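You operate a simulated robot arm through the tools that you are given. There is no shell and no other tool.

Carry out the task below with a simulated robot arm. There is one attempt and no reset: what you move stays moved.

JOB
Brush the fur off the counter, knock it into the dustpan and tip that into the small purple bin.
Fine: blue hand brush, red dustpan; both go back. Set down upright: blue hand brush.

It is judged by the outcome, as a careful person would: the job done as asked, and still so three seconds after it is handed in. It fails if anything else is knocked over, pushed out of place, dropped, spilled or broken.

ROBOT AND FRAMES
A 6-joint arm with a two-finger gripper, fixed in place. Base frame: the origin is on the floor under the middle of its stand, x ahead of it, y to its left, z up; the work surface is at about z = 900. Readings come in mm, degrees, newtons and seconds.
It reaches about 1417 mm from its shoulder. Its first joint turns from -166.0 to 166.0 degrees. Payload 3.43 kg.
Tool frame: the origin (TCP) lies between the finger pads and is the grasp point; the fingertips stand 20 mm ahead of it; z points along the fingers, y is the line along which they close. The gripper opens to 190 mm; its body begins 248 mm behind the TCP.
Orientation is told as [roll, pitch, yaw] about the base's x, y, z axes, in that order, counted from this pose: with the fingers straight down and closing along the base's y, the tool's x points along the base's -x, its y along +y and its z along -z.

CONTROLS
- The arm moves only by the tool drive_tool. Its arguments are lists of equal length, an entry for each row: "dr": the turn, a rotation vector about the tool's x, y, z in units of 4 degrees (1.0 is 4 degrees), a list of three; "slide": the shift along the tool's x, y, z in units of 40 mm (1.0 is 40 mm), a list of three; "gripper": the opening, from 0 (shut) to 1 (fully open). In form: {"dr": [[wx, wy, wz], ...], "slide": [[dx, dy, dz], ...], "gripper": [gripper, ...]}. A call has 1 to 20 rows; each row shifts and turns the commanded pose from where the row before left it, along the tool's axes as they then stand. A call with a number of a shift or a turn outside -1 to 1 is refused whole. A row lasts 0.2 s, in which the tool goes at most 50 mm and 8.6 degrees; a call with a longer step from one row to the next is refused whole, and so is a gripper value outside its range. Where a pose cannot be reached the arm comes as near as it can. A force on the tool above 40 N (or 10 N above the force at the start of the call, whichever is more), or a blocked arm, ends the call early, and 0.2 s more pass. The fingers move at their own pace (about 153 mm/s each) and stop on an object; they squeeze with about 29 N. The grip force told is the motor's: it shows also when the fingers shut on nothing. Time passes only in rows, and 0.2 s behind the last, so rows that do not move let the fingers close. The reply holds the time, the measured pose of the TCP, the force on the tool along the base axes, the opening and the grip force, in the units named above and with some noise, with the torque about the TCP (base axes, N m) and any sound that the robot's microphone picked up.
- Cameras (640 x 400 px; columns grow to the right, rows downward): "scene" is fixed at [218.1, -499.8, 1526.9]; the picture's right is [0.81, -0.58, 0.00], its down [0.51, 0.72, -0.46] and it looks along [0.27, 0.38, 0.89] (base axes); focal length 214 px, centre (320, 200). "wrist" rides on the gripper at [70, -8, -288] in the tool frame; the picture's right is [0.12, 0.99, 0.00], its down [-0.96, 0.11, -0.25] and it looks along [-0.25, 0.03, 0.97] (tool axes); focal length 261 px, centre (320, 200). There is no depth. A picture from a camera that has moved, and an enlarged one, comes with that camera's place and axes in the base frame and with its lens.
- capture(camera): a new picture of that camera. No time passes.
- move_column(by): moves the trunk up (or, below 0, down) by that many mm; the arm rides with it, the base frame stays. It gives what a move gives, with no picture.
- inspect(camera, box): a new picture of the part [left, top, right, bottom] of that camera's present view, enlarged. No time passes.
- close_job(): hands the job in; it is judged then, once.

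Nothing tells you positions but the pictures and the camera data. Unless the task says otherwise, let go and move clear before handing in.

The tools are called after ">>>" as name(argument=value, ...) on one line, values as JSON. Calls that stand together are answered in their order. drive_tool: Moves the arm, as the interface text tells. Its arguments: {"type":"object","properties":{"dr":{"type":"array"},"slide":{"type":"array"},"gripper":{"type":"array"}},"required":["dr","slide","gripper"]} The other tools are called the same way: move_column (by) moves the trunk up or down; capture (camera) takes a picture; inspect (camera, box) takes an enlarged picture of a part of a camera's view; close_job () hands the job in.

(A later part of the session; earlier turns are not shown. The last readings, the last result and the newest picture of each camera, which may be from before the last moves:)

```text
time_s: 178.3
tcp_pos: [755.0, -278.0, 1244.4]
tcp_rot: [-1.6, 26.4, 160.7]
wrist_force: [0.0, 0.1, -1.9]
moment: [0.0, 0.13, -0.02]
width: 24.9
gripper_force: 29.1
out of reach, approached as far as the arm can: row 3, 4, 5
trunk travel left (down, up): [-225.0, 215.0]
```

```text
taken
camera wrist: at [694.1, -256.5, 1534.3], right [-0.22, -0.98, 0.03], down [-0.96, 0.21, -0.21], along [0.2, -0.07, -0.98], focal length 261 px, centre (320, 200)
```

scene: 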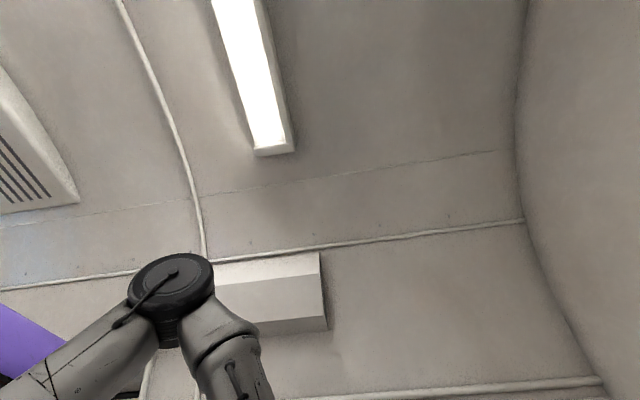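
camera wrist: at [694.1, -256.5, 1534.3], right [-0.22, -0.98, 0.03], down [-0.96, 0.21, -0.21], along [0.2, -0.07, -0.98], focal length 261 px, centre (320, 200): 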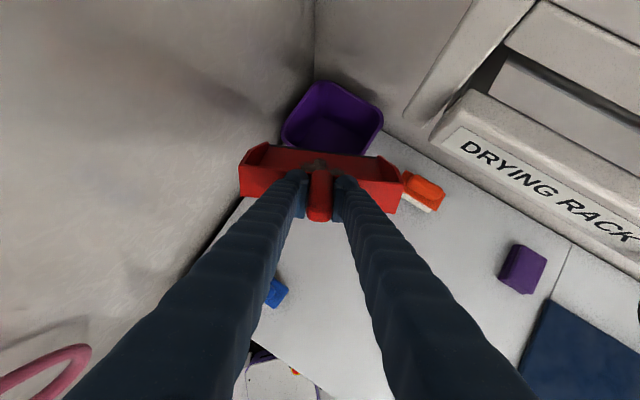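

That's as far as the last joint turns (facing about −19°), which already clears the rack well. Now I'll move the lip forward over the bin with a small shift left, before tilting further.

>>> drive_tool(dr=[[0, 0, 0], [0, 0, 0], [0, 0, 0]], slide=[[0.34, -0.14, 0.17], [0.34, -0.14, 0.17], [0.34, -0.12, 0.17]], gripper=[0, 0, 0])

>>> capture(camera="wrist")

>>> inspect(camera="wrist", box=[220, 60, 440, 220])

```text
time_s: 179.1
tcp_pos: [794.0, -300.4, 1240.8]
tcp_rot: [-1.4, 26.3, 160.6]
wrist_force: [0.0, 0.3, -2.2]
moment: [0.02, 0.16, -0.03]
width: 24.8
gripper_force: 29.6
out of reach, approached as far as the arm can: row 1, 2, 3
trunk travel left (down, up): [-225.0, 215.0]
```

```text
taken
camera wrist: at [732.3, -277.9, 1529.6], right [-0.22, -0.98, 0.03], down [-0.96, 0.21, -0.21], along [0.2, -0.07, -0.98], focal length 261 px, centre (320, 200)
```

wrist: 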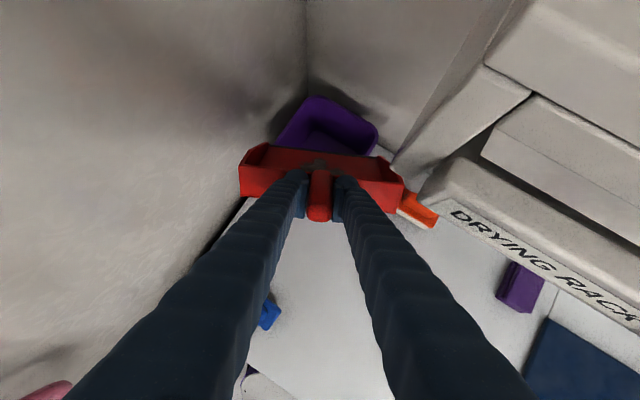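

```text
2.50 times, centred on (330, 140) of wrist
camera zoom: at [732.3, -277.9, 1529.6], right [-0.22, -0.98, 0.03], down [-0.96, 0.21, -0.21], along [0.2, -0.07, -0.98], focal length 652 px, centre (295, 350)
```

zoom: 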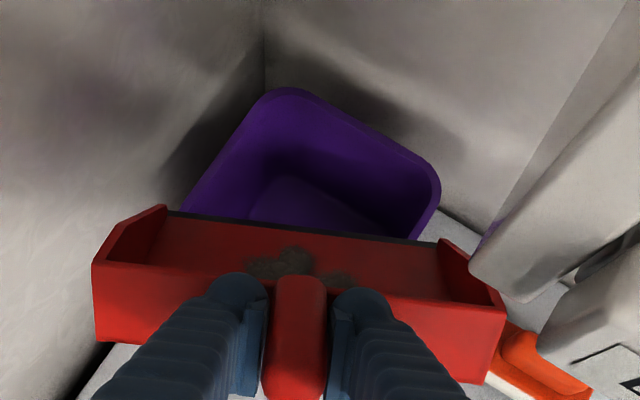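

I have a clear view: fur centred in the pan with the open bin just beyond the lip, and the rack corner to the right. To keep the gripper clear of that corner, I'll yaw back 4° and roll the pan 8° sideways (gripper top leaning left), pivoting on the lip.

>>> drive_tool(dr=[[0.2215, 0, -0.448], [0.2215, 0, -0.448], [-0.448, 0, -0.2215], [-0.448, 0, -0.2215], [-0.448, 0, -0.2215], [-0.448, 0, -0.2215]], slide=[[0, 0.1, 0], [0, 0.1, 0], [0, -0.14, 0], [0, -0.14, 0], [0, -0.14, 0], [0, -0.14, 0]], gripper=[0, 0, 0, 0, 0, 0])

>>> inspect(camera="wrist", box=[220, 60, 440, 220])

```text
time_s: 180.5
tcp_pos: [790.3, -305.4, 1240.6]
tcp_rot: [4.8, 26.2, 167.9]
wrist_force: [-0.4, -0.3, -1.7]
moment: [0.04, 0.12, -0.02]
width: 25.2
gripper_force: 29.1
out of reach, approached as far as the arm can: row 5, 6
trunk travel left (down, up): [-225.0, 215.0]
```

```text
2.50 times, centred on (330, 140) of wrist
camera zoom: at [735.3, -259.7, 1528.8], right [-0.14, -0.98, 0.13], down [-0.97, 0.11, -0.2], along [0.18, -0.15, -0.97], focal length 652 px, centre (295, 350)
```

zoom: 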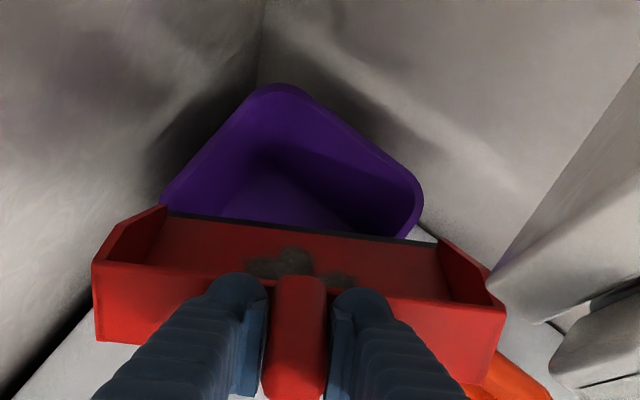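

The gripper is now well clear of the rack corner, and the lip is centred over the bin. Continuing the tilt about the lip.

>>> drive_tool(dr=[[0, -0.75, 0], [0, -0.75, 0], [0, -0.75, 0]], slide=[[0.25, 0, -0.06], [0.25, 0, -0.06], [0.25, 0, -0.06]], gripper=[0, 0, 0])

>>> inspect(camera="wrist", box=[200, 60, 440, 220])

```text
time_s: 181.2
tcp_pos: [802.6, -306.6, 1251.1]
tcp_rot: [3.6, 17.7, 167.4]
wrist_force: [-9.5, 9.4, -6.6]
moment: [-0.78, -1.12, -0.53]
width: 24.8
gripper_force: 28.9
out of reach, approached as far as the arm can: row 3
trunk travel left (down, up): [-225.0, 215.0]
stopped in row 3: the force on the tool passed its limit at 56 N (the readings are from after the stop); the commanded pose is now the measured one
```

```text
2.50 times, centred on (320, 140) of wrist
camera zoom: at [788.1, -277.1, 1545.0], right [-0.12, -0.99, 0.1], down [-0.99, 0.12, -0.05], along [0.04, -0.1, -0.99], focal length 652 px, centre (320, 350)
```

zoom: 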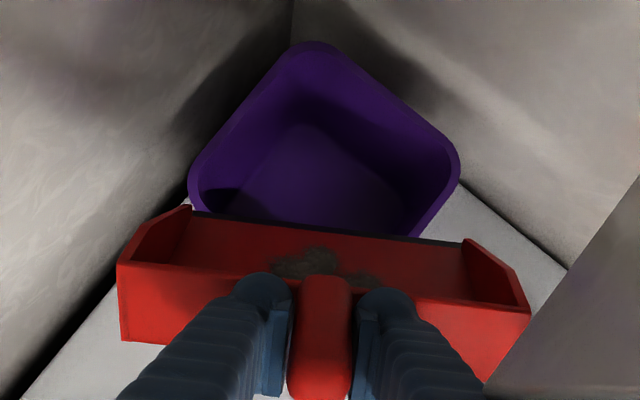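

Contact again, this time squarely on the rack's front face (the camera side of the gripper is the likely culprit). I'll back off and shift everything about 30 mm to the left, away from the rack.

>>> drive_tool(dr=[[0, 0, 0], [0.058, 0.011, -0.182], [0.058, 0.011, -0.182], [0.058, 0.011, -0.182]], slide=[[-0.28, -0.18, -0.1], [0, -0.25, 0], [0, -0.25, 0], [0, -0.25, 0]], gripper=[0, 0, 0, 0])

>>> capture(camera="wrist")

```text
time_s: 182.2
tcp_pos: [800.0, -270.4, 1248.9]
tcp_rot: [3.7, 18.0, 169.9]
wrist_force: [-0.1, 0.1, -2.3]
moment: [-0.01, 0.1, -0.02]
width: 25.0
gripper_force: 29.2
trunk travel left (down, up): [-225.0, 215.0]
```

```text
taken
camera wrist: at [784.5, -240.5, 1543.6], right [-0.08, -0.99, 0.1], down [-1.0, 0.08, -0.05], along [0.05, -0.1, -0.99], focal length 261 px, centre (320, 200)
```

wrist: 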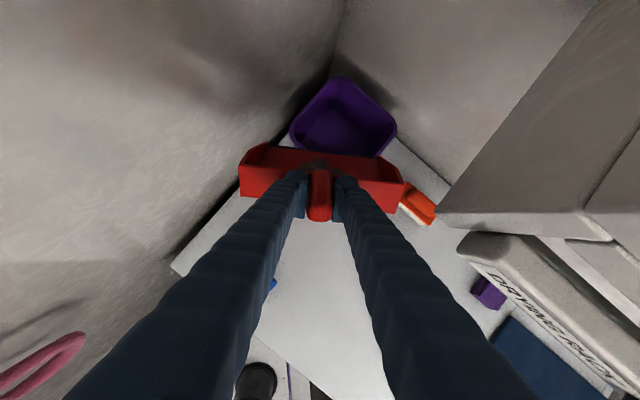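

Clear of the rack now. The lip is at the bin's front edge, so I'll move straight toward the back wall by about 40 mm, past the rack's end face.

>>> drive_tool(dr=[[0, 0, 0], [0, 0, 0], [0, 0, 0], [0, 0, 0]], slide=[[0.2, 0.13, 0.07], [0.2, 0.13, 0.07], [0.2, 0.13, 0.07], [0.2, 0.13, 0.07]], gripper=[0, 0, 0, 0])

>>> inspect(camera="wrist", box=[200, 50, 480, 230])

```text
time_s: 183.2
tcp_pos: [830.5, -298.3, 1249.6]
tcp_rot: [3.8, 18.0, 169.8]
wrist_force: [0.3, -0.1, -2.3]
moment: [0.03, 0.09, -0.02]
width: 25.0
gripper_force: 29.0
trunk travel left (down, up): [-225.0, 215.0]
```

```text
2.22 times, centred on (340, 140) of wrist
camera zoom: at [814.9, -267.9, 1543.4], right [-0.09, -0.99, 0.1], down [-1.0, 0.08, -0.05], along [0.04, -0.1, -0.99], focal length 579 px, centre (276, 333)
```

zoom: 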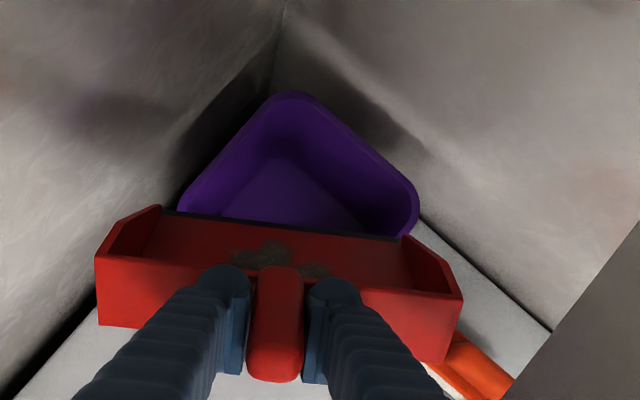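

Good: no contact, and the lip is right over the bin opening. Tilting further, about 4° per step, with slight lowering.

>>> drive_tool(dr=[[0, -1, 0], [0, -1, 0]], slide=[[0.3, -0.01, 0.04], [0.3, -0.01, 0.04]], gripper=[0, 0])

>>> inspect(camera="wrist", box=[200, 50, 480, 230])

```text
time_s: 183.8
tcp_pos: [856.3, -301.3, 1252.1]
tcp_rot: [3.6, 9.7, 169.3]
wrist_force: [-0.2, -0.2, -2.4]
moment: [0.06, 0.07, -0.01]
width: 24.8
gripper_force: 29.0
trunk travel left (down, up): [-225.0, 215.0]
```

```text
2.22 times, centred on (340, 140) of wrist
camera zoom: at [879.7, -279.9, 1546.1], right [-0.08, -0.99, 0.08], down [-0.99, 0.09, 0.09], along [-0.09, -0.07, -0.99], focal length 579 px, centre (276, 333)
```

zoom: 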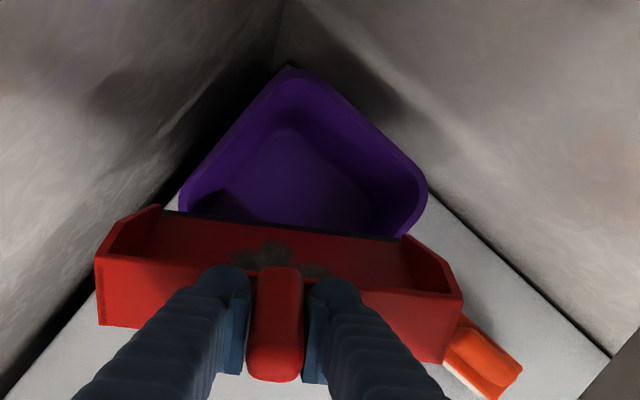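

>>> drive_tool(dr=[[0, -1, 0], [0, -1, 0], [0, 0, 0]], slide=[[0.3, -0.01, 0.04], [0.3, -0.01, 0.04], [0, 0, 0]], gripper=[0, 0, 0])

>>> inspect(camera="wrist", box=[200, 50, 480, 230])

```text
time_s: 184.6
tcp_pos: [874.7, -305.7, 1254.6]
tcp_rot: [3.5, 1.9, 169.1]
wrist_force: [-0.8, -0.1, -1.3]
moment: [0.01, 0.0, -0.01]
width: 25.1
gripper_force: 28.7
trunk travel left (down, up): [-225.0, 215.0]
```

```text
2.22 times, centred on (340, 140) of wrist
camera zoom: at [941.8, -291.9, 1543.0], right [-0.07, -1.0, 0.06], down [-0.97, 0.09, 0.22], along [-0.23, -0.05, -0.97], focal length 579 px, centre (276, 333)
```

zoom: 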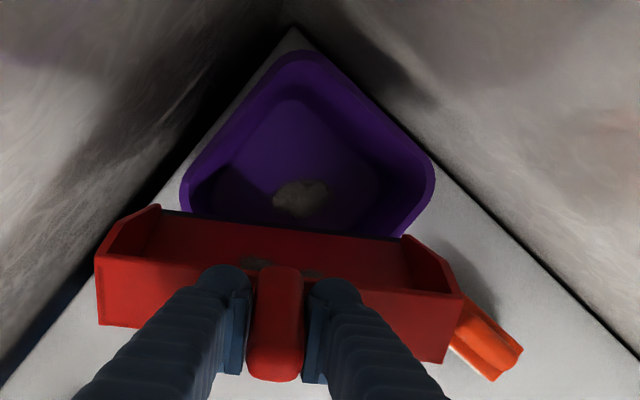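

Fur has dropped into the bin, and a bit seems to remain in the pan. I'll zoom in.

>>> inspect(camera="wrist", box=[270, 110, 380, 200])

```text
4.44 times, centred on (325, 155) of wrist
camera zoom: at [941.8, -291.9, 1543.0], right [-0.07, -1.0, 0.06], down [-0.97, 0.09, 0.22], along [-0.23, -0.05, -0.97], focal length 1158 px, centre (298, 400)
```

zoom: 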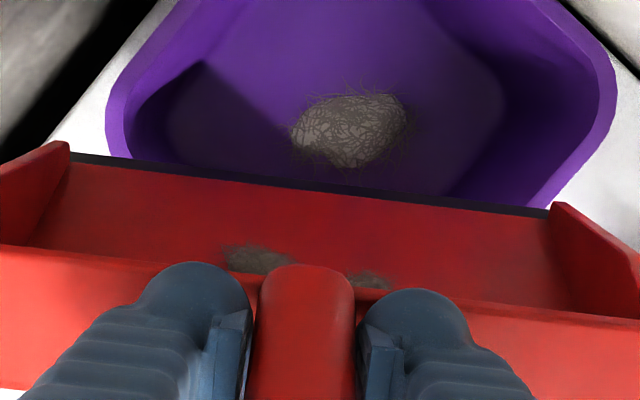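

One clump is in the bin and a couple remain in the pan. I'll tilt a few degrees more and hold.

>>> drive_tool(dr=[[0, -0.7, 0], [0, 0, 0], [0, 0, 0], [0, 0, 0]], slide=[[0.2, 0, 0.02], [0, 0, 0], [0, 0, 0], [0, 0, 0]], gripper=[0, 0, 0, 0])

>>> inspect(camera="wrist", box=[270, 110, 380, 200])

```text
time_s: 185.6
tcp_pos: [885.6, -307.4, 1255.3]
tcp_rot: [3.6, -0.6, 168.5]
wrist_force: [-0.5, -0.3, -1.4]
moment: [0.04, -0.12, 0.0]
width: 24.8
gripper_force: 28.5
trunk travel left (down, up): [-225.0, 215.0]
```

```text
4.44 times, centred on (325, 155) of wrist
camera zoom: at [961.8, -296.1, 1540.5], right [-0.08, -0.99, 0.06], down [-0.96, 0.09, 0.27], along [-0.27, -0.04, -0.96], focal length 1158 px, centre (298, 400)
```

zoom: 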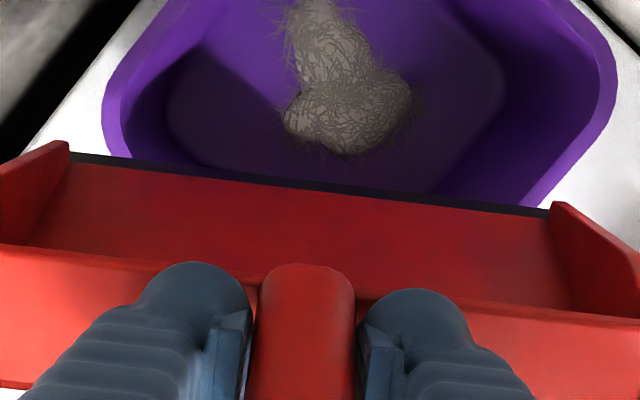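

The remaining fur has fallen into the bin and the visible pan floor is clean. I'll hold a moment with small shakes to be sure, then look at the whole area.

>>> drive_tool(dr=[[0, 0, 0], [0, 0, 0], [0, 0, 0], [0, 0, 0], [0, 0, 0]], slide=[[-0.25, 0, 0], [0.25, 0, 0], [-0.25, 0, 0], [0.25, 0, 0], [0, 0, 0]], gripper=[0, 0, 0, 0, 0])

>>> capture(camera="wrist")

>>> inspect(camera="wrist", box=[230, 60, 420, 210])

```text
time_s: 186.8
tcp_pos: [882.7, -307.6, 1258.1]
tcp_rot: [3.6, -0.6, 168.5]
wrist_force: [-1.5, -0.3, -2.7]
moment: [0.0, -0.16, 0.0]
width: 25.1
gripper_force: 29.5
trunk travel left (down, up): [-225.0, 215.0]
```

```text
taken
camera wrist: at [959.5, -296.8, 1543.7], right [-0.08, -0.99, 0.06], down [-0.96, 0.09, 0.26], along [-0.27, -0.04, -0.96], focal length 261 px, centre (320, 200)
```

wrist: 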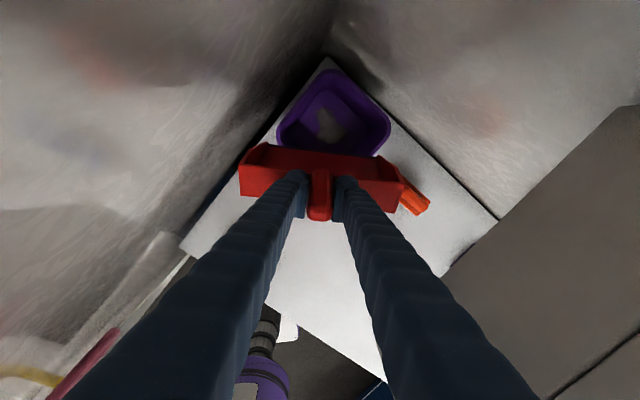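

```text
2.67 times, centred on (325, 135) of wrist
camera zoom: at [959.5, -296.8, 1543.7], right [-0.08, -0.99, 0.06], down [-0.96, 0.09, 0.26], along [-0.27, -0.04, -0.96], focal length 695 px, centre (307, 373)
```

zoom: 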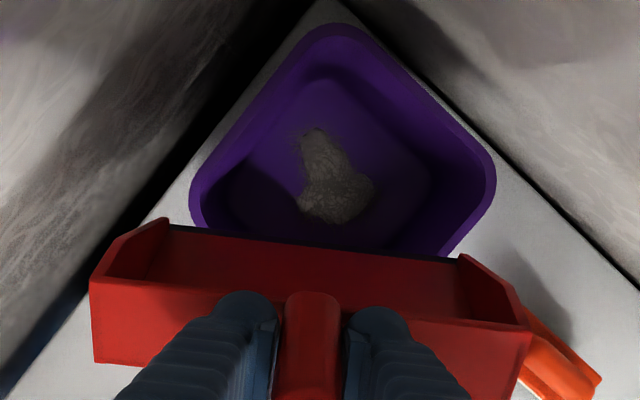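

All the fur is in the bin and the pan is empty. Now I'll back out the same way: tilt back about the lip, then move away from the rack and bin.

>>> drive_tool(dr=[[0, 1, 0], [0, 1, 0], [0, 1, 0], [0, 1, 0], [0, 0, 0], [0, 0, 0], [0, 0, 0], [0, 0, 0]], slide=[[-0.32, 0, 0.0], [-0.32, 0, 0.0], [-0.32, 0, 0.0], [-0.32, 0, 0.0], [-0.2, -0.13, -0.07], [-0.2, -0.13, -0.07], [-0.2, -0.13, -0.07], [-0.2, -0.13, -0.07]], gripper=[0, 0, 0, 0, 0, 0, 0, 0])

>>> capture(camera="wrist")

```text
time_s: 188.6
tcp_pos: [815.7, -274.1, 1251.8]
tcp_rot: [3.5, 15.2, 170.0]
wrist_force: [-0.3, 0.1, -2.5]
moment: [0.0, 0.1, -0.03]
width: 25.0
gripper_force: 28.8
out of reach, approached as far as the arm can: row 1
trunk travel left (down, up): [-225.0, 215.0]
```

```text
taken
camera wrist: at [813.4, -248.3, 1546.4], right [-0.08, -0.99, 0.09], down [-1.0, 0.08, -0.01], along [0.0, -0.09, -1.0], focal length 261 px, centre (320, 200)
```

wrist: 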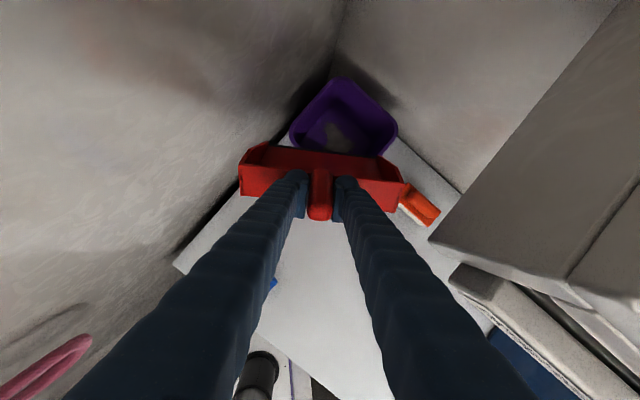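

>>> drive_tool(dr=[[0, 0, 0], [0, 0, 0], [0, 0, 0], [0, 0, 0], [0.39, 0, 0.105], [0.39, 0, 0.105], [0.39, 0, 0.105], [0.164, 0.03, -0.6], [0.164, 0.03, -0.6], [0.164, 0.03, -0.6], [0.164, 0.03, -0.6], [0.164, 0.03, -0.6]], slide=[[-0.7, 0.015, -0.19], [-0.7, 0.015, -0.19], [-0.7, 0.015, -0.19], [-0.7, 0.015, -0.19], [0, 0, 0], [0, 0, 0], [0, 0, 0], [0, 0, 0], [0, 0, 0], [0, 0, 0], [0, 0, 0], [0, 0, 0]], gripper=[0, 0, 0, 0, 0, 0, 0, 0, 0, 0, 0, 0])

>>> capture(camera="wrist")

```text
time_s: 191.2
tcp_pos: [701.2, -253.1, 1250.2]
tcp_rot: [-1.1, 16.1, -179.3]
wrist_force: [0.1, 0.4, -1.2]
moment: [0.0, 0.09, -0.01]
width: 25.0
gripper_force: 29.2
trunk travel left (down, up): [-225.0, 215.0]
```

```text
taken
camera wrist: at [690.2, -250.8, 1547.6], right [0.13, -0.99, 0.01], down [-0.99, -0.13, -0.03], along [0.03, -0.01, -1.0], focal length 261 px, centre (320, 200)
```

wrist: 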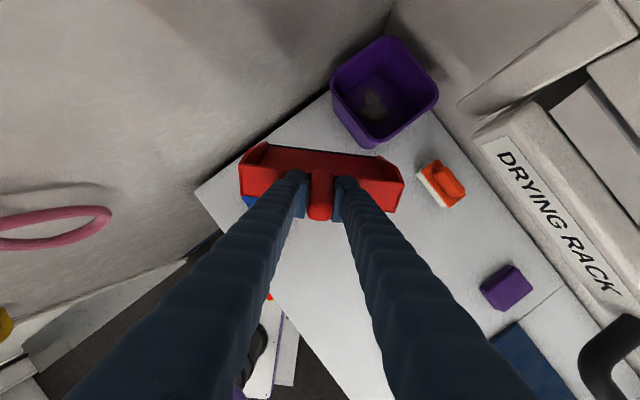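

>>> drive_tool(dr=[[0, 0.75, 0], [0, 0.75, 0], [0, 0.75, 0], [0, 0.75, 0], [0, 0.6, 0], [0, 0.6, 0], [0, 0.6, 0], [0, 0.6, 0], [0, 0.6, 0], [0, 0.6, 0], [0, 0.75, 0], [0, 0.75, 0], [0, 0.75, 0]], slide=[[0, 0, 0], [0, 0, 0], [0, 0, 0], [0, 0, 0], [0, 0, 0], [0, 0, 0], [0, 0, 0], [0, 0, 0], [0, 0, 0], [0, 0, 0], [0, 0, 0], [0, 0, 0], [0, 0, 0]], gripper=[0, 0, 0, 0, 0, 0, 0, 0, 0, 0, 0, 0, 0])

>>> capture(camera="wrist")

```text
time_s: 194.0
tcp_pos: [701.9, -253.0, 1252.2]
tcp_rot: [-1.8, 51.5, 179.5]
wrist_force: [-0.1, 0.1, -2.6]
moment: [0.02, 0.14, 0.02]
width: 25.1
gripper_force: 29.0
trunk travel left (down, up): [-225.0, 215.0]
```

```text
taken
camera wrist: at [520.5, -252.9, 1486.2], right [0.09, -0.99, 0.07], down [-0.79, -0.12, -0.6], along [0.61, 0.0, -0.8], focal length 261 px, centre (320, 200)
```

wrist: 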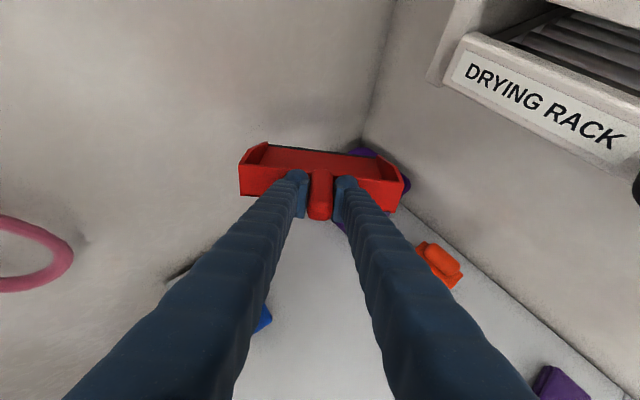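

The pan floor is clean and all is free. I'll turn and retreat to the open counter, level the pan and lower it for a regrip.

>>> drive_tool(dr=[[0.685, 0, -0.545], [0.685, 0, -0.545], [0.685, 0, -0.545], [0.685, 0, -0.545], [0.685, 0, -0.545], [0, 0, 0], [0, 0, 0], [0, 0, 0], [0, 0, 0], [0, 0, 0], [0, 0, 0], [0, 1, 0], [0, 1, 0], [0, 1, 0], [0, 1, 0], [0, 0.4, 0]], slide=[[0, 0, 0], [0, 0, 0], [0, 0, 0], [0, 0, 0], [0, 0, 0], [-0.467, 0.29, -0.587], [-0.467, 0.29, -0.587], [-0.467, 0.29, -0.587], [-0.467, 0.29, -0.587], [-0.467, 0.29, -0.587], [-0.467, 0.29, -0.587], [0, 0, 0], [0, 0, 0], [0, 0, 0], [0, 0, 0], [0, 0, 0]], gripper=[0, 0, 0, 0, 0, 0, 0, 0, 0, 0, 0, 0, 0, 0, 0, 0])

>>> capture(camera="wrist")

```text
time_s: 197.4
tcp_pos: [553.8, -377.0, 1250.3]
tcp_rot: [-3.1, 69.4, -164.3]
wrist_force: [0.6, 0.7, -2.6]
moment: [-0.04, 0.17, 0.04]
width: 24.7
gripper_force: 29.0
trunk travel left (down, up): [-225.0, 215.0]
```

```text
taken
camera wrist: at [319.6, -449.3, 1417.0], right [0.36, -0.93, 0.09], down [-0.51, -0.28, -0.82], along [0.78, 0.24, -0.57], focal length 261 px, centre (320, 200)
```

wrist: 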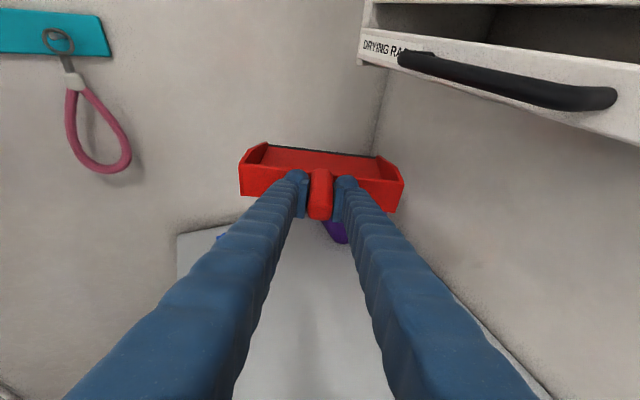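

>>> drive_tool(dr=[[-0.1, 0, -0.26], [0, 0, 0], [0, 0, 0], [0, 0, 0], [0, 0, 0], [0, 0, 0], [0, 0, 0], [0, 0, 0], [0, 0, 0]], slide=[[-0.78, 0, 0.298], [-0.84, 0, 0.32], [-0.84, 0, 0.32], [-0.84, 0, 0.32], [-0.84, 0, 0.32], [-0.84, 0, 0.32], [-0.84, 0, 0.32], [-0.84, 0, 0.32], [-0.6, 0, 0.23]], gripper=[0, 0, 0, 0, 0, 0, 0, 0, 0])

>>> capture(camera="wrist")

```text
time_s: 199.4
tcp_pos: [555.2, -376.1, 937.8]
tcp_rot: [0.0, 69.4, -161.4]
wrist_force: [0.1, 0.1, -2.2]
moment: [-0.07, 0.18, 0.02]
width: 24.9
gripper_force: 29.1
trunk travel left (down, up): [-225.0, 215.0]
```

```text
taken
camera wrist: at [320.6, -446.2, 1104.5], right [0.35, -0.93, 0.11], down [-0.5, -0.29, -0.81], along [0.79, 0.23, -0.57], focal length 261 px, centre (320, 200)
```

wrist: 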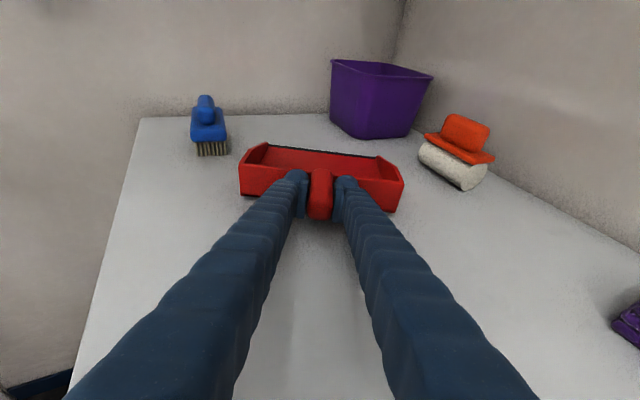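

>>> drive_tool(dr=[[0, 0, 0], [0, 0, 0]], slide=[[-0.075, 0, 0.029], [-0.06, 0, 0.023]], gripper=[0, 0])

>>> drive_tool(dr=[[0, 0, 0]], slide=[[-0.05, 0, 0.019]], gripper=[0])

```text
time_s: 200.0
tcp_pos: [554.5, -377.2, 932.8]
tcp_rot: [0.0, 69.5, -161.5]
wrist_force: [0.3, 0.3, -3.1]
moment: [-0.09, 0.23, 0.03]
width: 25.0
gripper_force: 29.4
trunk travel left (down, up): [-225.0, 215.0]
```

```text
time_s: 200.4
tcp_pos: [553.8, -375.4, 930.0]
tcp_rot: [-0.1, 69.4, -161.4]
wrist_force: [0.1, 0.4, -1.7]
moment: [-0.08, 0.06, -0.05]
width: 25.1
gripper_force: 28.6
trunk travel left (down, up): [-225.0, 215.0]
```

>>> drive_tool(dr=[[0, 0, 0], [0, 0, 0]], slide=[[-0.04, 0, 0.015], [0, 0, 0]], gripper=[0, 0])

>>> drive_tool(dr=[[0, 0, 0], [0, 0, 0], [0, 0, 0]], slide=[[0, 0, 0], [0, 0, 0], [0, 0, 0]], gripper=[0.17, 0.28, 0.3])

>>> drive_tool(dr=[[0, 0, 0], [0, 0, 0], [0, 0, 0], [0, 0, 0]], slide=[[0, 0, -0.5], [0, 0, -0.8], [0, 0, -0.8], [0, 0, -0.9]], gripper=[0.3, 0.3, 0.3, 0.3])

>>> capture(camera="wrist")

```text
time_s: 201.0
tcp_pos: [555.0, -375.3, 929.0]
tcp_rot: [0.0, 69.5, -161.5]
wrist_force: [0.6, -1.2, 4.2]
moment: [0.31, -0.84, -0.05]
width: 25.1
gripper_force: 29.3
trunk travel left (down, up): [-225.0, 215.0]
```

```text
time_s: 201.8
tcp_pos: [554.7, -374.9, 928.5]
tcp_rot: [-0.1, 69.4, -161.5]
wrist_force: [-0.3, -0.7, 0.2]
moment: [-0.02, 0.0, 0.01]
width: 57.5
gripper_force: 0.0
trunk travel left (down, up): [-225.0, 215.0]
```

```text
time_s: 202.8
tcp_pos: [444.3, -411.0, 972.2]
tcp_rot: [-0.1, 69.4, -161.6]
wrist_force: [-0.9, -0.1, -0.2]
moment: [0.04, -0.03, 0.02]
width: 56.6
gripper_force: 0.1
trunk travel left (down, up): [-225.0, 215.0]
```

```text
taken
camera wrist: at [210.1, -481.1, 1138.4], right [0.35, -0.93, 0.11], down [-0.5, -0.29, -0.81], along [0.79, 0.23, -0.57], focal length 261 px, centre (320, 200)
```

wrist: 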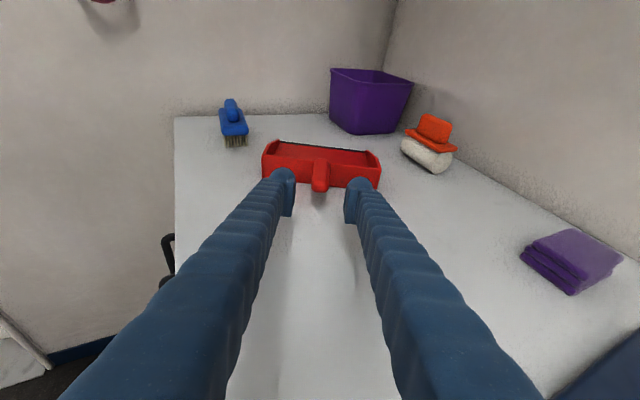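

The pan is set down. I'll check the pan interior and the rest of the counter for leftovers.

>>> inspect(camera="wrist", box=[240, 120, 400, 220])

>>> inspect(camera="wrist", box=[160, 60, 480, 260])

```text
4.00 times, centred on (320, 170) of wrist
camera zoom: at [210.1, -481.1, 1138.4], right [0.35, -0.93, 0.11], down [-0.5, -0.29, -0.81], along [0.79, 0.23, -0.57], focal length 1043 px, centre (320, 320)
```

zoom: 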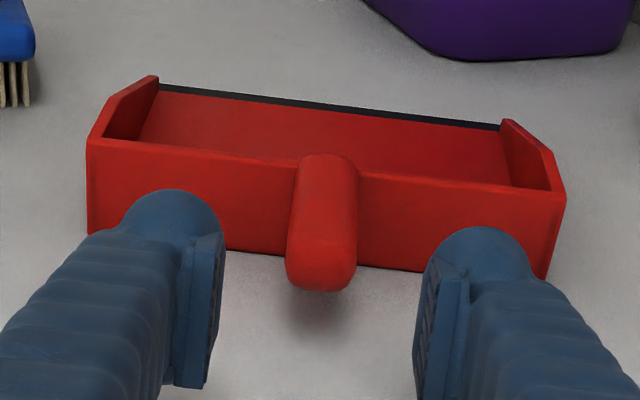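

```text
2.00 times, centred on (320, 160) of wrist
camera zoom: at [210.1, -481.1, 1138.4], right [0.35, -0.93, 0.11], down [-0.5, -0.29, -0.81], along [0.79, 0.23, -0.57], focal length 521 px, centre (320, 280)
```

zoom: 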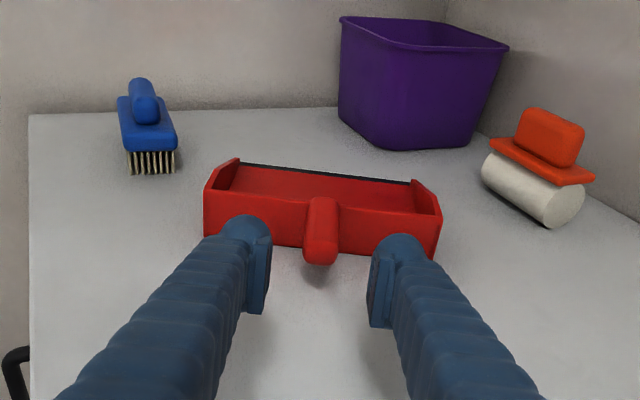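

The pan is empty and the counter is clean. Next I'll go vertical above the handle so I can carry the pan back to its mat without touching the mat's pull bar.

>>> drive_tool(dr=[[0, 0, 0], [0, 0, 0], [0, 0, 0], [0, 0, 0], [0, 0, 0], [0, 0, 0]], slide=[[0.84, 0, -0.317], [0.84, 0, -0.317], [0.84, 0, -0.317], [0.84, 0, -0.317], [0.84, 0, -0.317], [0.84, 0, -0.317]], gripper=[0.35, 0.35, 0.35, 0.35, 0.35, 0.35])

>>> drive_tool(dr=[[0, -1, 0], [0, -1, 0], [0, -1, 0], [0, -1, 0], [0, -1, 0], [0, -1, 0], [0, -1, 0], [0, -1, 0], [0, -1, 0], [0, -1, 0], [0, -1, 0], [0, -1, 0], [0, -1, 0], [0, -1, 0], [0, -1, 0], [0, -1, 0], [0, -1, 0], [0, -0.35, 0]], slide=[[0, 0, 0], [0, 0, 0], [0, 0, 0], [0, 0, 0], [0, 0, 0], [0, 0, 0], [0, 0, 0], [0, 0, 0], [0, 0, 0], [0, 0, 0], [0, 0, 0], [0, 0, 0], [0, 0, 0], [0, 0, 0], [0, 0, 0], [0, 0, 0], [0, 0, 0], [0, 0, 0]], gripper=[0.35, 0.35, 0.35, 0.35, 0.35, 0.35, 0.35, 0.35, 0.35, 0.35, 0.35, 0.35, 0.35, 0.35, 0.35, 0.35, 0.35, 0.35])

>>> capture(camera="wrist")

```text
time_s: 204.2
tcp_pos: [445.3, -410.0, 1188.0]
tcp_rot: [-0.1, 69.6, -161.6]
wrist_force: [0.3, -0.4, 0.5]
moment: [0.02, 0.0, -0.01]
width: 66.5
gripper_force: 0.0
trunk travel left (down, up): [-225.0, 215.0]
```

```text
time_s: 208.0
tcp_pos: [446.4, -409.9, 1186.3]
tcp_rot: [0.0, -0.1, -161.4]
wrist_force: [-0.4, 1.1, 0.8]
moment: [0.02, 0.01, 0.0]
width: 66.4
gripper_force: 0.1
trunk travel left (down, up): [-225.0, 215.0]
```

```text
taken
camera wrist: at [511.4, -380.0, 1474.5], right [0.43, -0.9, 0.0], down [-0.88, -0.41, 0.25], along [-0.22, -0.11, -0.97], focal length 261 px, centre (320, 200)
```

wrist: 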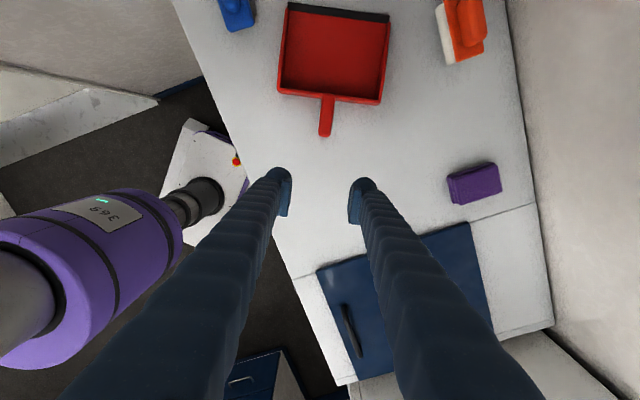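

>>> inspect(camera="wrist", box=[240, 0, 420, 150])

>>> inspect(camera="wrist", box=[280, 210, 520, 400])

```text
2.67 times, centred on (330, 75) of wrist
camera zoom: at [511.4, -380.0, 1474.5], right [0.43, -0.9, 0.0], down [-0.88, -0.41, 0.25], along [-0.22, -0.11, -0.97], focal length 695 px, centre (293, 533)
```

zoom: 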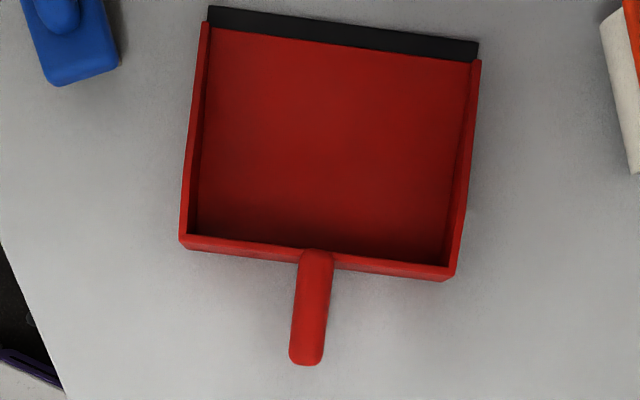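

```text
2.11 times, centred on (400, 305) of wrist
camera zoom: at [511.4, -380.0, 1474.5], right [0.43, -0.9, 0.0], down [-0.88, -0.41, 0.25], along [-0.22, -0.11, -0.97], focal length 549 px, centre (152, -21)
```

zoom: 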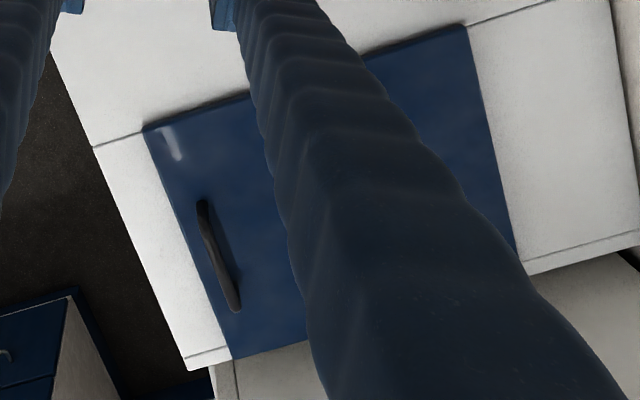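

The pan is perfectly clean. I'll move above the handle and descend.

>>> drive_tool(dr=[[0, 0, 0], [0, 0, 0], [0, 0, 0], [0, 0, 0], [0, 0, 0]], slide=[[0.534, 0.022, 0.93], [0.534, 0.022, 0.93], [0.534, 0.022, 0.93], [0.534, 0.022, 0.93], [0.534, 0.022, 0.93]], gripper=[0.3, 0.3, 0.3, 0.3, 0.3])

>>> capture(camera="wrist")

>>> inspect(camera="wrist", box=[240, 110, 400, 250])

```text
time_s: 209.2
tcp_pos: [550.9, -381.5, 999.6]
tcp_rot: [-0.1, 0.0, -161.5]
wrist_force: [0.4, 0.2, -0.2]
moment: [0.04, 0.07, 0.0]
width: 56.7
gripper_force: 0.0
trunk travel left (down, up): [-225.0, 215.0]
```

```text
taken
camera wrist: at [614.0, -351.8, 1287.5], right [0.43, -0.9, 0.0], down [-0.88, -0.41, 0.25], along [-0.22, -0.11, -0.97], focal length 261 px, centre (320, 200)
```

wrist: 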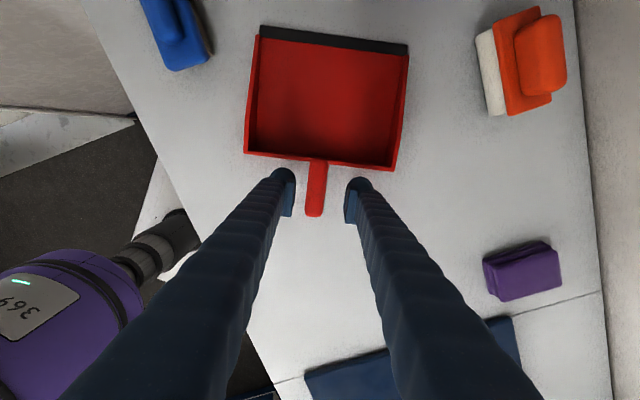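

```text
2.86 times, centred on (320, 180) of wrist
camera zoom: at [614.0, -351.8, 1287.5], right [0.43, -0.9, 0.0], down [-0.88, -0.41, 0.25], along [-0.22, -0.11, -0.97], focal length 745 px, centre (320, 257)
```

zoom: 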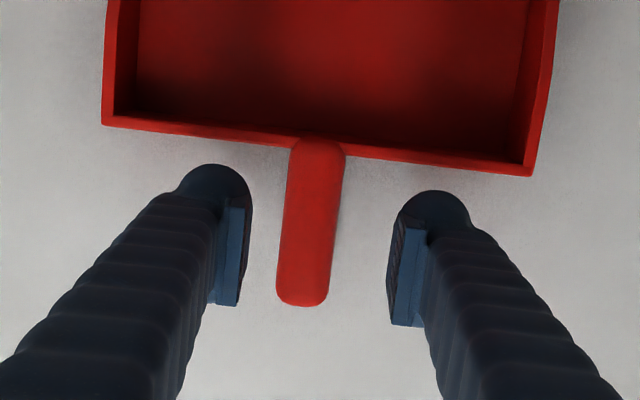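

>>> drive_tool(dr=[[0, 0, 0], [0, 0, 0], [0, 0, 0]], slide=[[-0.1, -0.1, 0.7], [0, 0, 0.7], [0, 0, 0.3]], gripper=[0.28, 0.26, 0.26])

>>> inspect(camera="wrist", box=[240, 110, 400, 250])

```text
time_s: 210.0
tcp_pos: [545.2, -378.3, 931.7]
tcp_rot: [-0.1, 0.0, -161.5]
wrist_force: [-0.7, -0.7, -0.5]
moment: [-0.02, -0.02, 0.0]
width: 49.3
gripper_force: 0.0
trunk travel left (down, up): [-225.0, 215.0]
```

```text
2.86 times, centred on (320, 180) of wrist
camera zoom: at [608.7, -348.0, 1220.5], right [0.43, -0.9, 0.0], down [-0.88, -0.41, 0.25], along [-0.22, -0.11, -0.97], focal length 745 px, centre (320, 257)
```

zoom: 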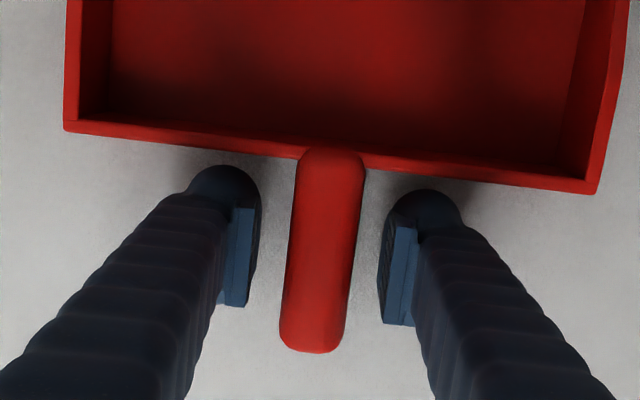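

Centred on the handle. Closing and lifting.

>>> drive_tool(dr=[[0, 0, 0], [0, 0, 0], [0, 0, 0], [0, 0, 0]], slide=[[0, 0, 0], [0, 0, 0], [0, 0, 0], [0, 0, 0]], gripper=[0.16, 0.1, 0, 0])

>>> drive_tool(dr=[[0, 0, 0], [0, 0, 0], [0, 0, 0]], slide=[[0, 0, -0.2], [0, 0, -0.4], [0, 0, -0.6]], gripper=[0, 0, 0])

>>> inspect(camera="wrist", box=[220, 90, 420, 260])

```text
time_s: 211.0
tcp_pos: [544.3, -377.1, 933.3]
tcp_rot: [-0.1, 0.0, -161.5]
wrist_force: [0.1, -0.1, 0.1]
moment: [-0.05, 0.03, -0.05]
width: 22.3
gripper_force: 29.5
trunk travel left (down, up): [-225.0, 215.0]
```

```text
time_s: 211.8
tcp_pos: [546.1, -376.1, 983.0]
tcp_rot: [0.0, 0.0, -161.5]
wrist_force: [-0.1, -0.8, -1.1]
moment: [-0.07, 0.16, 0.03]
width: 22.3
gripper_force: 28.8
trunk travel left (down, up): [-225.0, 215.0]
```

```text
2.35 times, centred on (320, 175) of wrist
camera zoom: at [609.3, -346.8, 1270.0], right [0.43, -0.9, 0.0], down [-0.88, -0.41, 0.25], along [-0.22, -0.11, -0.97], focal length 613 px, centre (320, 259)
```

zoom: 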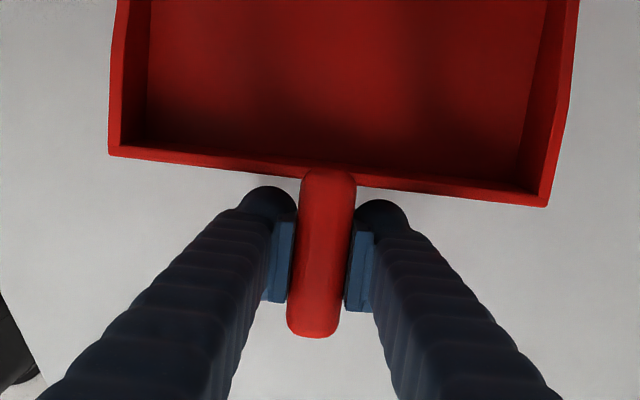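

>>> drive_tool(dr=[[0, 0, 0], [0, 0, 0], [0, 0, 0]], slide=[[0, 0, -0.8], [0, 0, -0.9], [0, 0, -0.9]], gripper=[0, 0, 0])

>>> capture(camera="wrist")

```text
time_s: 212.6
tcp_pos: [543.7, -380.1, 1085.8]
tcp_rot: [0.1, 0.0, -161.5]
wrist_force: [-0.4, -0.1, -1.9]
moment: [-0.04, 0.22, 0.0]
width: 22.4
gripper_force: 29.0
trunk travel left (down, up): [-225.0, 215.0]
```

```text
taken
camera wrist: at [608.1, -349.0, 1374.1], right [0.43, -0.9, 0.0], down [-0.88, -0.41, 0.25], along [-0.22, -0.11, -0.97], focal length 261 px, centre (320, 200)
```

wrist: 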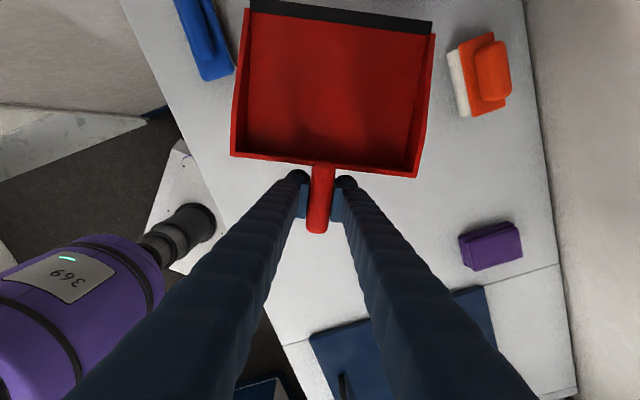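

The pan is held level. I'll carry it over to the mat first, then turn it to its original orientation there.

>>> drive_tool(dr=[[0, 0, 0], [0, 0, 0], [0, 0, 0], [0, 0, 0], [0, 0, 0], [0, 0, 0], [0, 0, 0], [0, 0, 0], [0, 0, 0], [0, 0, 0], [0, 0, 0], [0, 0, 0], [0, 0, 0], [0, 0, 0]], slide=[[-0.5, 0.2, -0.2], [-0.85, 0.33, -0.2], [-0.87, 0.335, 0], [-0.87, 0.335, 0], [-0.87, 0.335, 0], [-0.87, 0.335, 0], [-0.87, 0.335, 0], [-0.87, 0.335, 0], [-0.87, 0.335, 0], [-0.87, 0.335, 0], [-0.87, 0.335, 0], [-0.87, 0.335, 0], [-0.87, 0.335, 0], [-0.75, 0.32, 0]], gripper=[0, 0, 0, 0, 0, 0, 0, 0, 0, 0, 0, 0, 0, 0])

>>> drive_tool(dr=[[0, 0, 1], [0, 0, 1], [0, 0, 1], [0, 0, 1], [0, 0, 1], [0, 0, 1], [0, 0, 1], [0, 0, 1], [0, 0, 1], [0, 0, 1], [0, 0, 1], [0, 0, 1], [0, 0, 1], [0, 0, 1], [0, 0, 1]], slide=[[0, 0, 0], [0, 0, 0], [0, 0, 0], [0, 0, 0], [0, 0, 0], [0, 0, 0], [0, 0, 0], [0, 0, 0], [0, 0, 0], [0, 0, 0], [0, 0, 0], [0, 0, 0], [0, 0, 0], [0, 0, 0], [0, 0, 0]], gripper=[0, 0, 0, 0, 0, 0, 0, 0, 0, 0, 0, 0, 0, 0, 0])

>>> capture(camera="wrist")

```text
time_s: 215.6
tcp_pos: [157.5, -698.3, 1100.8]
tcp_rot: [0.0, 0.1, -161.5]
wrist_force: [0.6, 0.1, -2.8]
moment: [-0.05, 0.16, 0.04]
width: 22.2
gripper_force: 28.7
trunk travel left (down, up): [-225.0, 215.0]
```

```text
time_s: 218.8
tcp_pos: [159.0, -698.9, 1100.5]
tcp_rot: [0.0, 0.0, 138.4]
wrist_force: [0.5, -0.4, -2.3]
moment: [0.18, 0.19, 0.03]
width: 22.5
gripper_force: 29.1
trunk travel left (down, up): [-225.0, 215.0]
```

```text
taken
camera wrist: at [217.9, -739.4, 1388.4], right [-0.57, -0.82, 0.0], down [-0.8, 0.55, 0.25], along [-0.2, 0.14, -0.97], focal length 261 px, centre (320, 200)
```

wrist: 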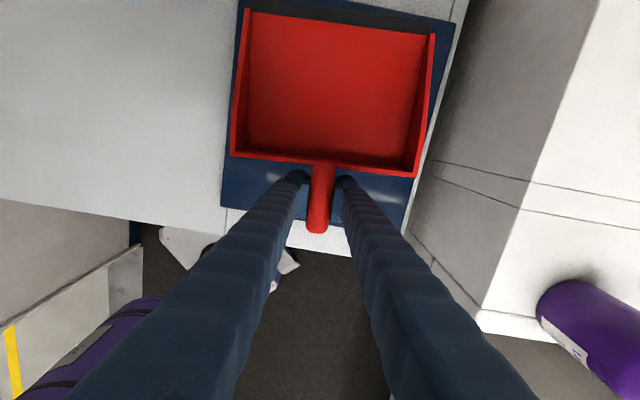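

Over the mat with the original orientation and position (within about 2 mm). Lowering toward the mat.

>>> drive_tool(dr=[[0, 0, 0], [0, 0, 0], [0, 0, 0], [0, 0, 0], [0, 0, 0]], slide=[[0.0, 0.04, 0.7], [0, 0, 0.8], [0, 0, 0.8], [0, 0, 0.8], [0, 0, 0.4]], gripper=[0, 0, 0, 0, 0])

>>> capture(camera="wrist")

>>> inspect(camera="wrist", box=[220, 60, 440, 260])

```text
time_s: 220.0
tcp_pos: [159.0, -702.5, 960.5]
tcp_rot: [0.0, 0.0, 138.5]
wrist_force: [-0.4, -0.8, -3.2]
moment: [0.18, 0.18, 0.01]
width: 22.4
gripper_force: 29.0
trunk travel left (down, up): [-225.0, 215.0]
```

```text
taken
camera wrist: at [217.4, -742.3, 1248.7], right [-0.57, -0.82, 0.0], down [-0.8, 0.55, 0.25], along [-0.2, 0.14, -0.97], focal length 261 px, centre (320, 200)
```

wrist: 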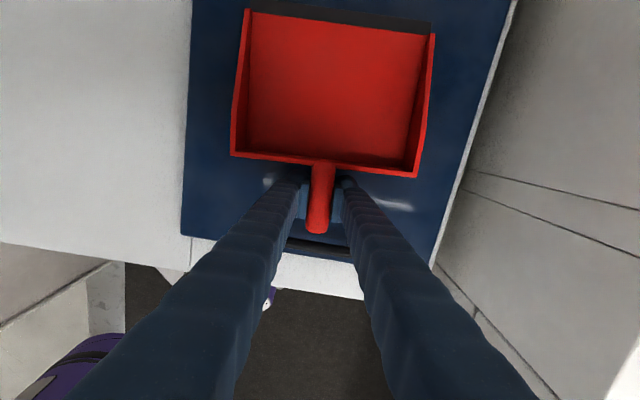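

```text
2.00 times, centred on (330, 160) of wrist
camera zoom: at [217.4, -742.3, 1248.7], right [-0.57, -0.82, 0.0], down [-0.8, 0.55, 0.25], along [-0.2, 0.14, -0.97], focal length 521 px, centre (300, 280)
```

zoom: 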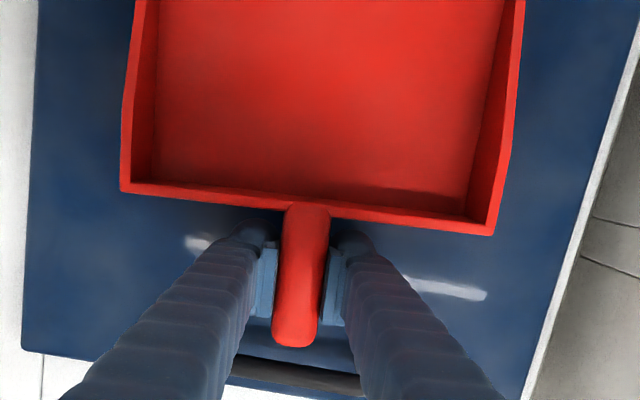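

>>> drive_tool(dr=[[0, 0, 0], [0, 0, 0]], slide=[[0, 0, 0.12], [0, 0, 0.1]], gripper=[0, 0])

>>> drive_tool(dr=[[0, 0, 0]], slide=[[0, 0, 0.06]], gripper=[0])

```text
time_s: 220.6
tcp_pos: [158.7, -700.5, 951.8]
tcp_rot: [0.0, 0.0, 138.5]
wrist_force: [0.6, -0.9, -2.7]
moment: [0.19, 0.22, -0.03]
width: 22.3
gripper_force: 28.9
trunk travel left (down, up): [-225.0, 215.0]
```

```text
time_s: 221.0
tcp_pos: [158.2, -700.3, 950.4]
tcp_rot: [0.0, 0.0, 138.5]
wrist_force: [-0.9, 0.1, 0.4]
moment: [-0.08, -0.17, 0.0]
width: 22.6
gripper_force: 28.8
trunk travel left (down, up): [-225.0, 215.0]
```

>>> drive_tool(dr=[[0, 0, 0], [0, 0, 0]], slide=[[0, 0, 0.04], [0, 0, 0]], gripper=[0, 0])

>>> drive_tool(dr=[[0, 0, 0], [0, 0, 0], [0, 0, 0]], slide=[[0, 0, 0], [0, 0, 0], [0, 0, 0]], gripper=[0.16, 0.25, 0.28])

>>> drive_tool(dr=[[0, 0, 0], [0, 0, 0], [0, 0, 0], [0, 0, 0], [0, 0, 0], [0, 0, 0]], slide=[[0, 0, -0.3], [0, 0, -0.6], [0, 0, -0.9], [0, 0, -0.9], [0, 0, -0.9], [0, 0, -0.9]], gripper=[0.28, 0.28, 0.28, 0.28, 0.28, 0.28])

>>> capture(camera="wrist")

```text
time_s: 221.6
tcp_pos: [158.7, -700.0, 948.5]
tcp_rot: [-0.1, 0.2, 138.6]
wrist_force: [-1.3, 0.5, 10.3]
moment: [-0.11, -0.16, -0.03]
width: 22.5
gripper_force: 28.8
trunk travel left (down, up): [-225.0, 215.0]
```

```text
time_s: 222.4
tcp_pos: [158.4, -700.1, 947.5]
tcp_rot: [0.0, 0.0, 138.5]
wrist_force: [-0.1, -0.6, 0.6]
moment: [0.04, 0.0, -0.04]
width: 53.3
gripper_force: 0.0
trunk travel left (down, up): [-225.0, 215.0]
```

```text
time_s: 223.8
tcp_pos: [157.4, -701.0, 1127.4]
tcp_rot: [0.0, 0.0, 138.6]
wrist_force: [-0.4, -0.4, -0.3]
moment: [0.01, 0.0, 0.03]
width: 53.4
gripper_force: 0.1
trunk travel left (down, up): [-225.0, 215.0]
```

```text
taken
camera wrist: at [216.1, -741.2, 1415.8], right [-0.57, -0.82, 0.0], down [-0.8, 0.55, 0.25], along [-0.2, 0.14, -0.97], focal length 261 px, centre (320, 200)
```

wrist: 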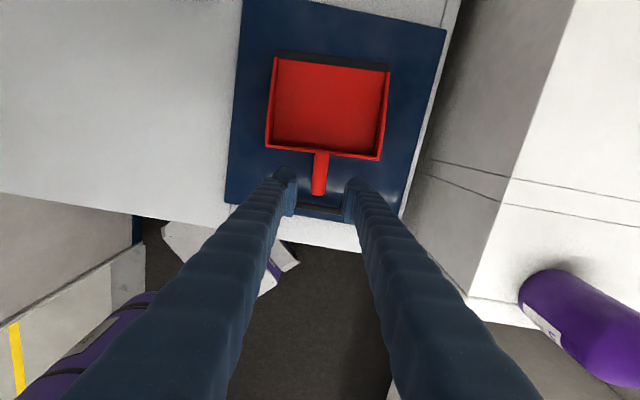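

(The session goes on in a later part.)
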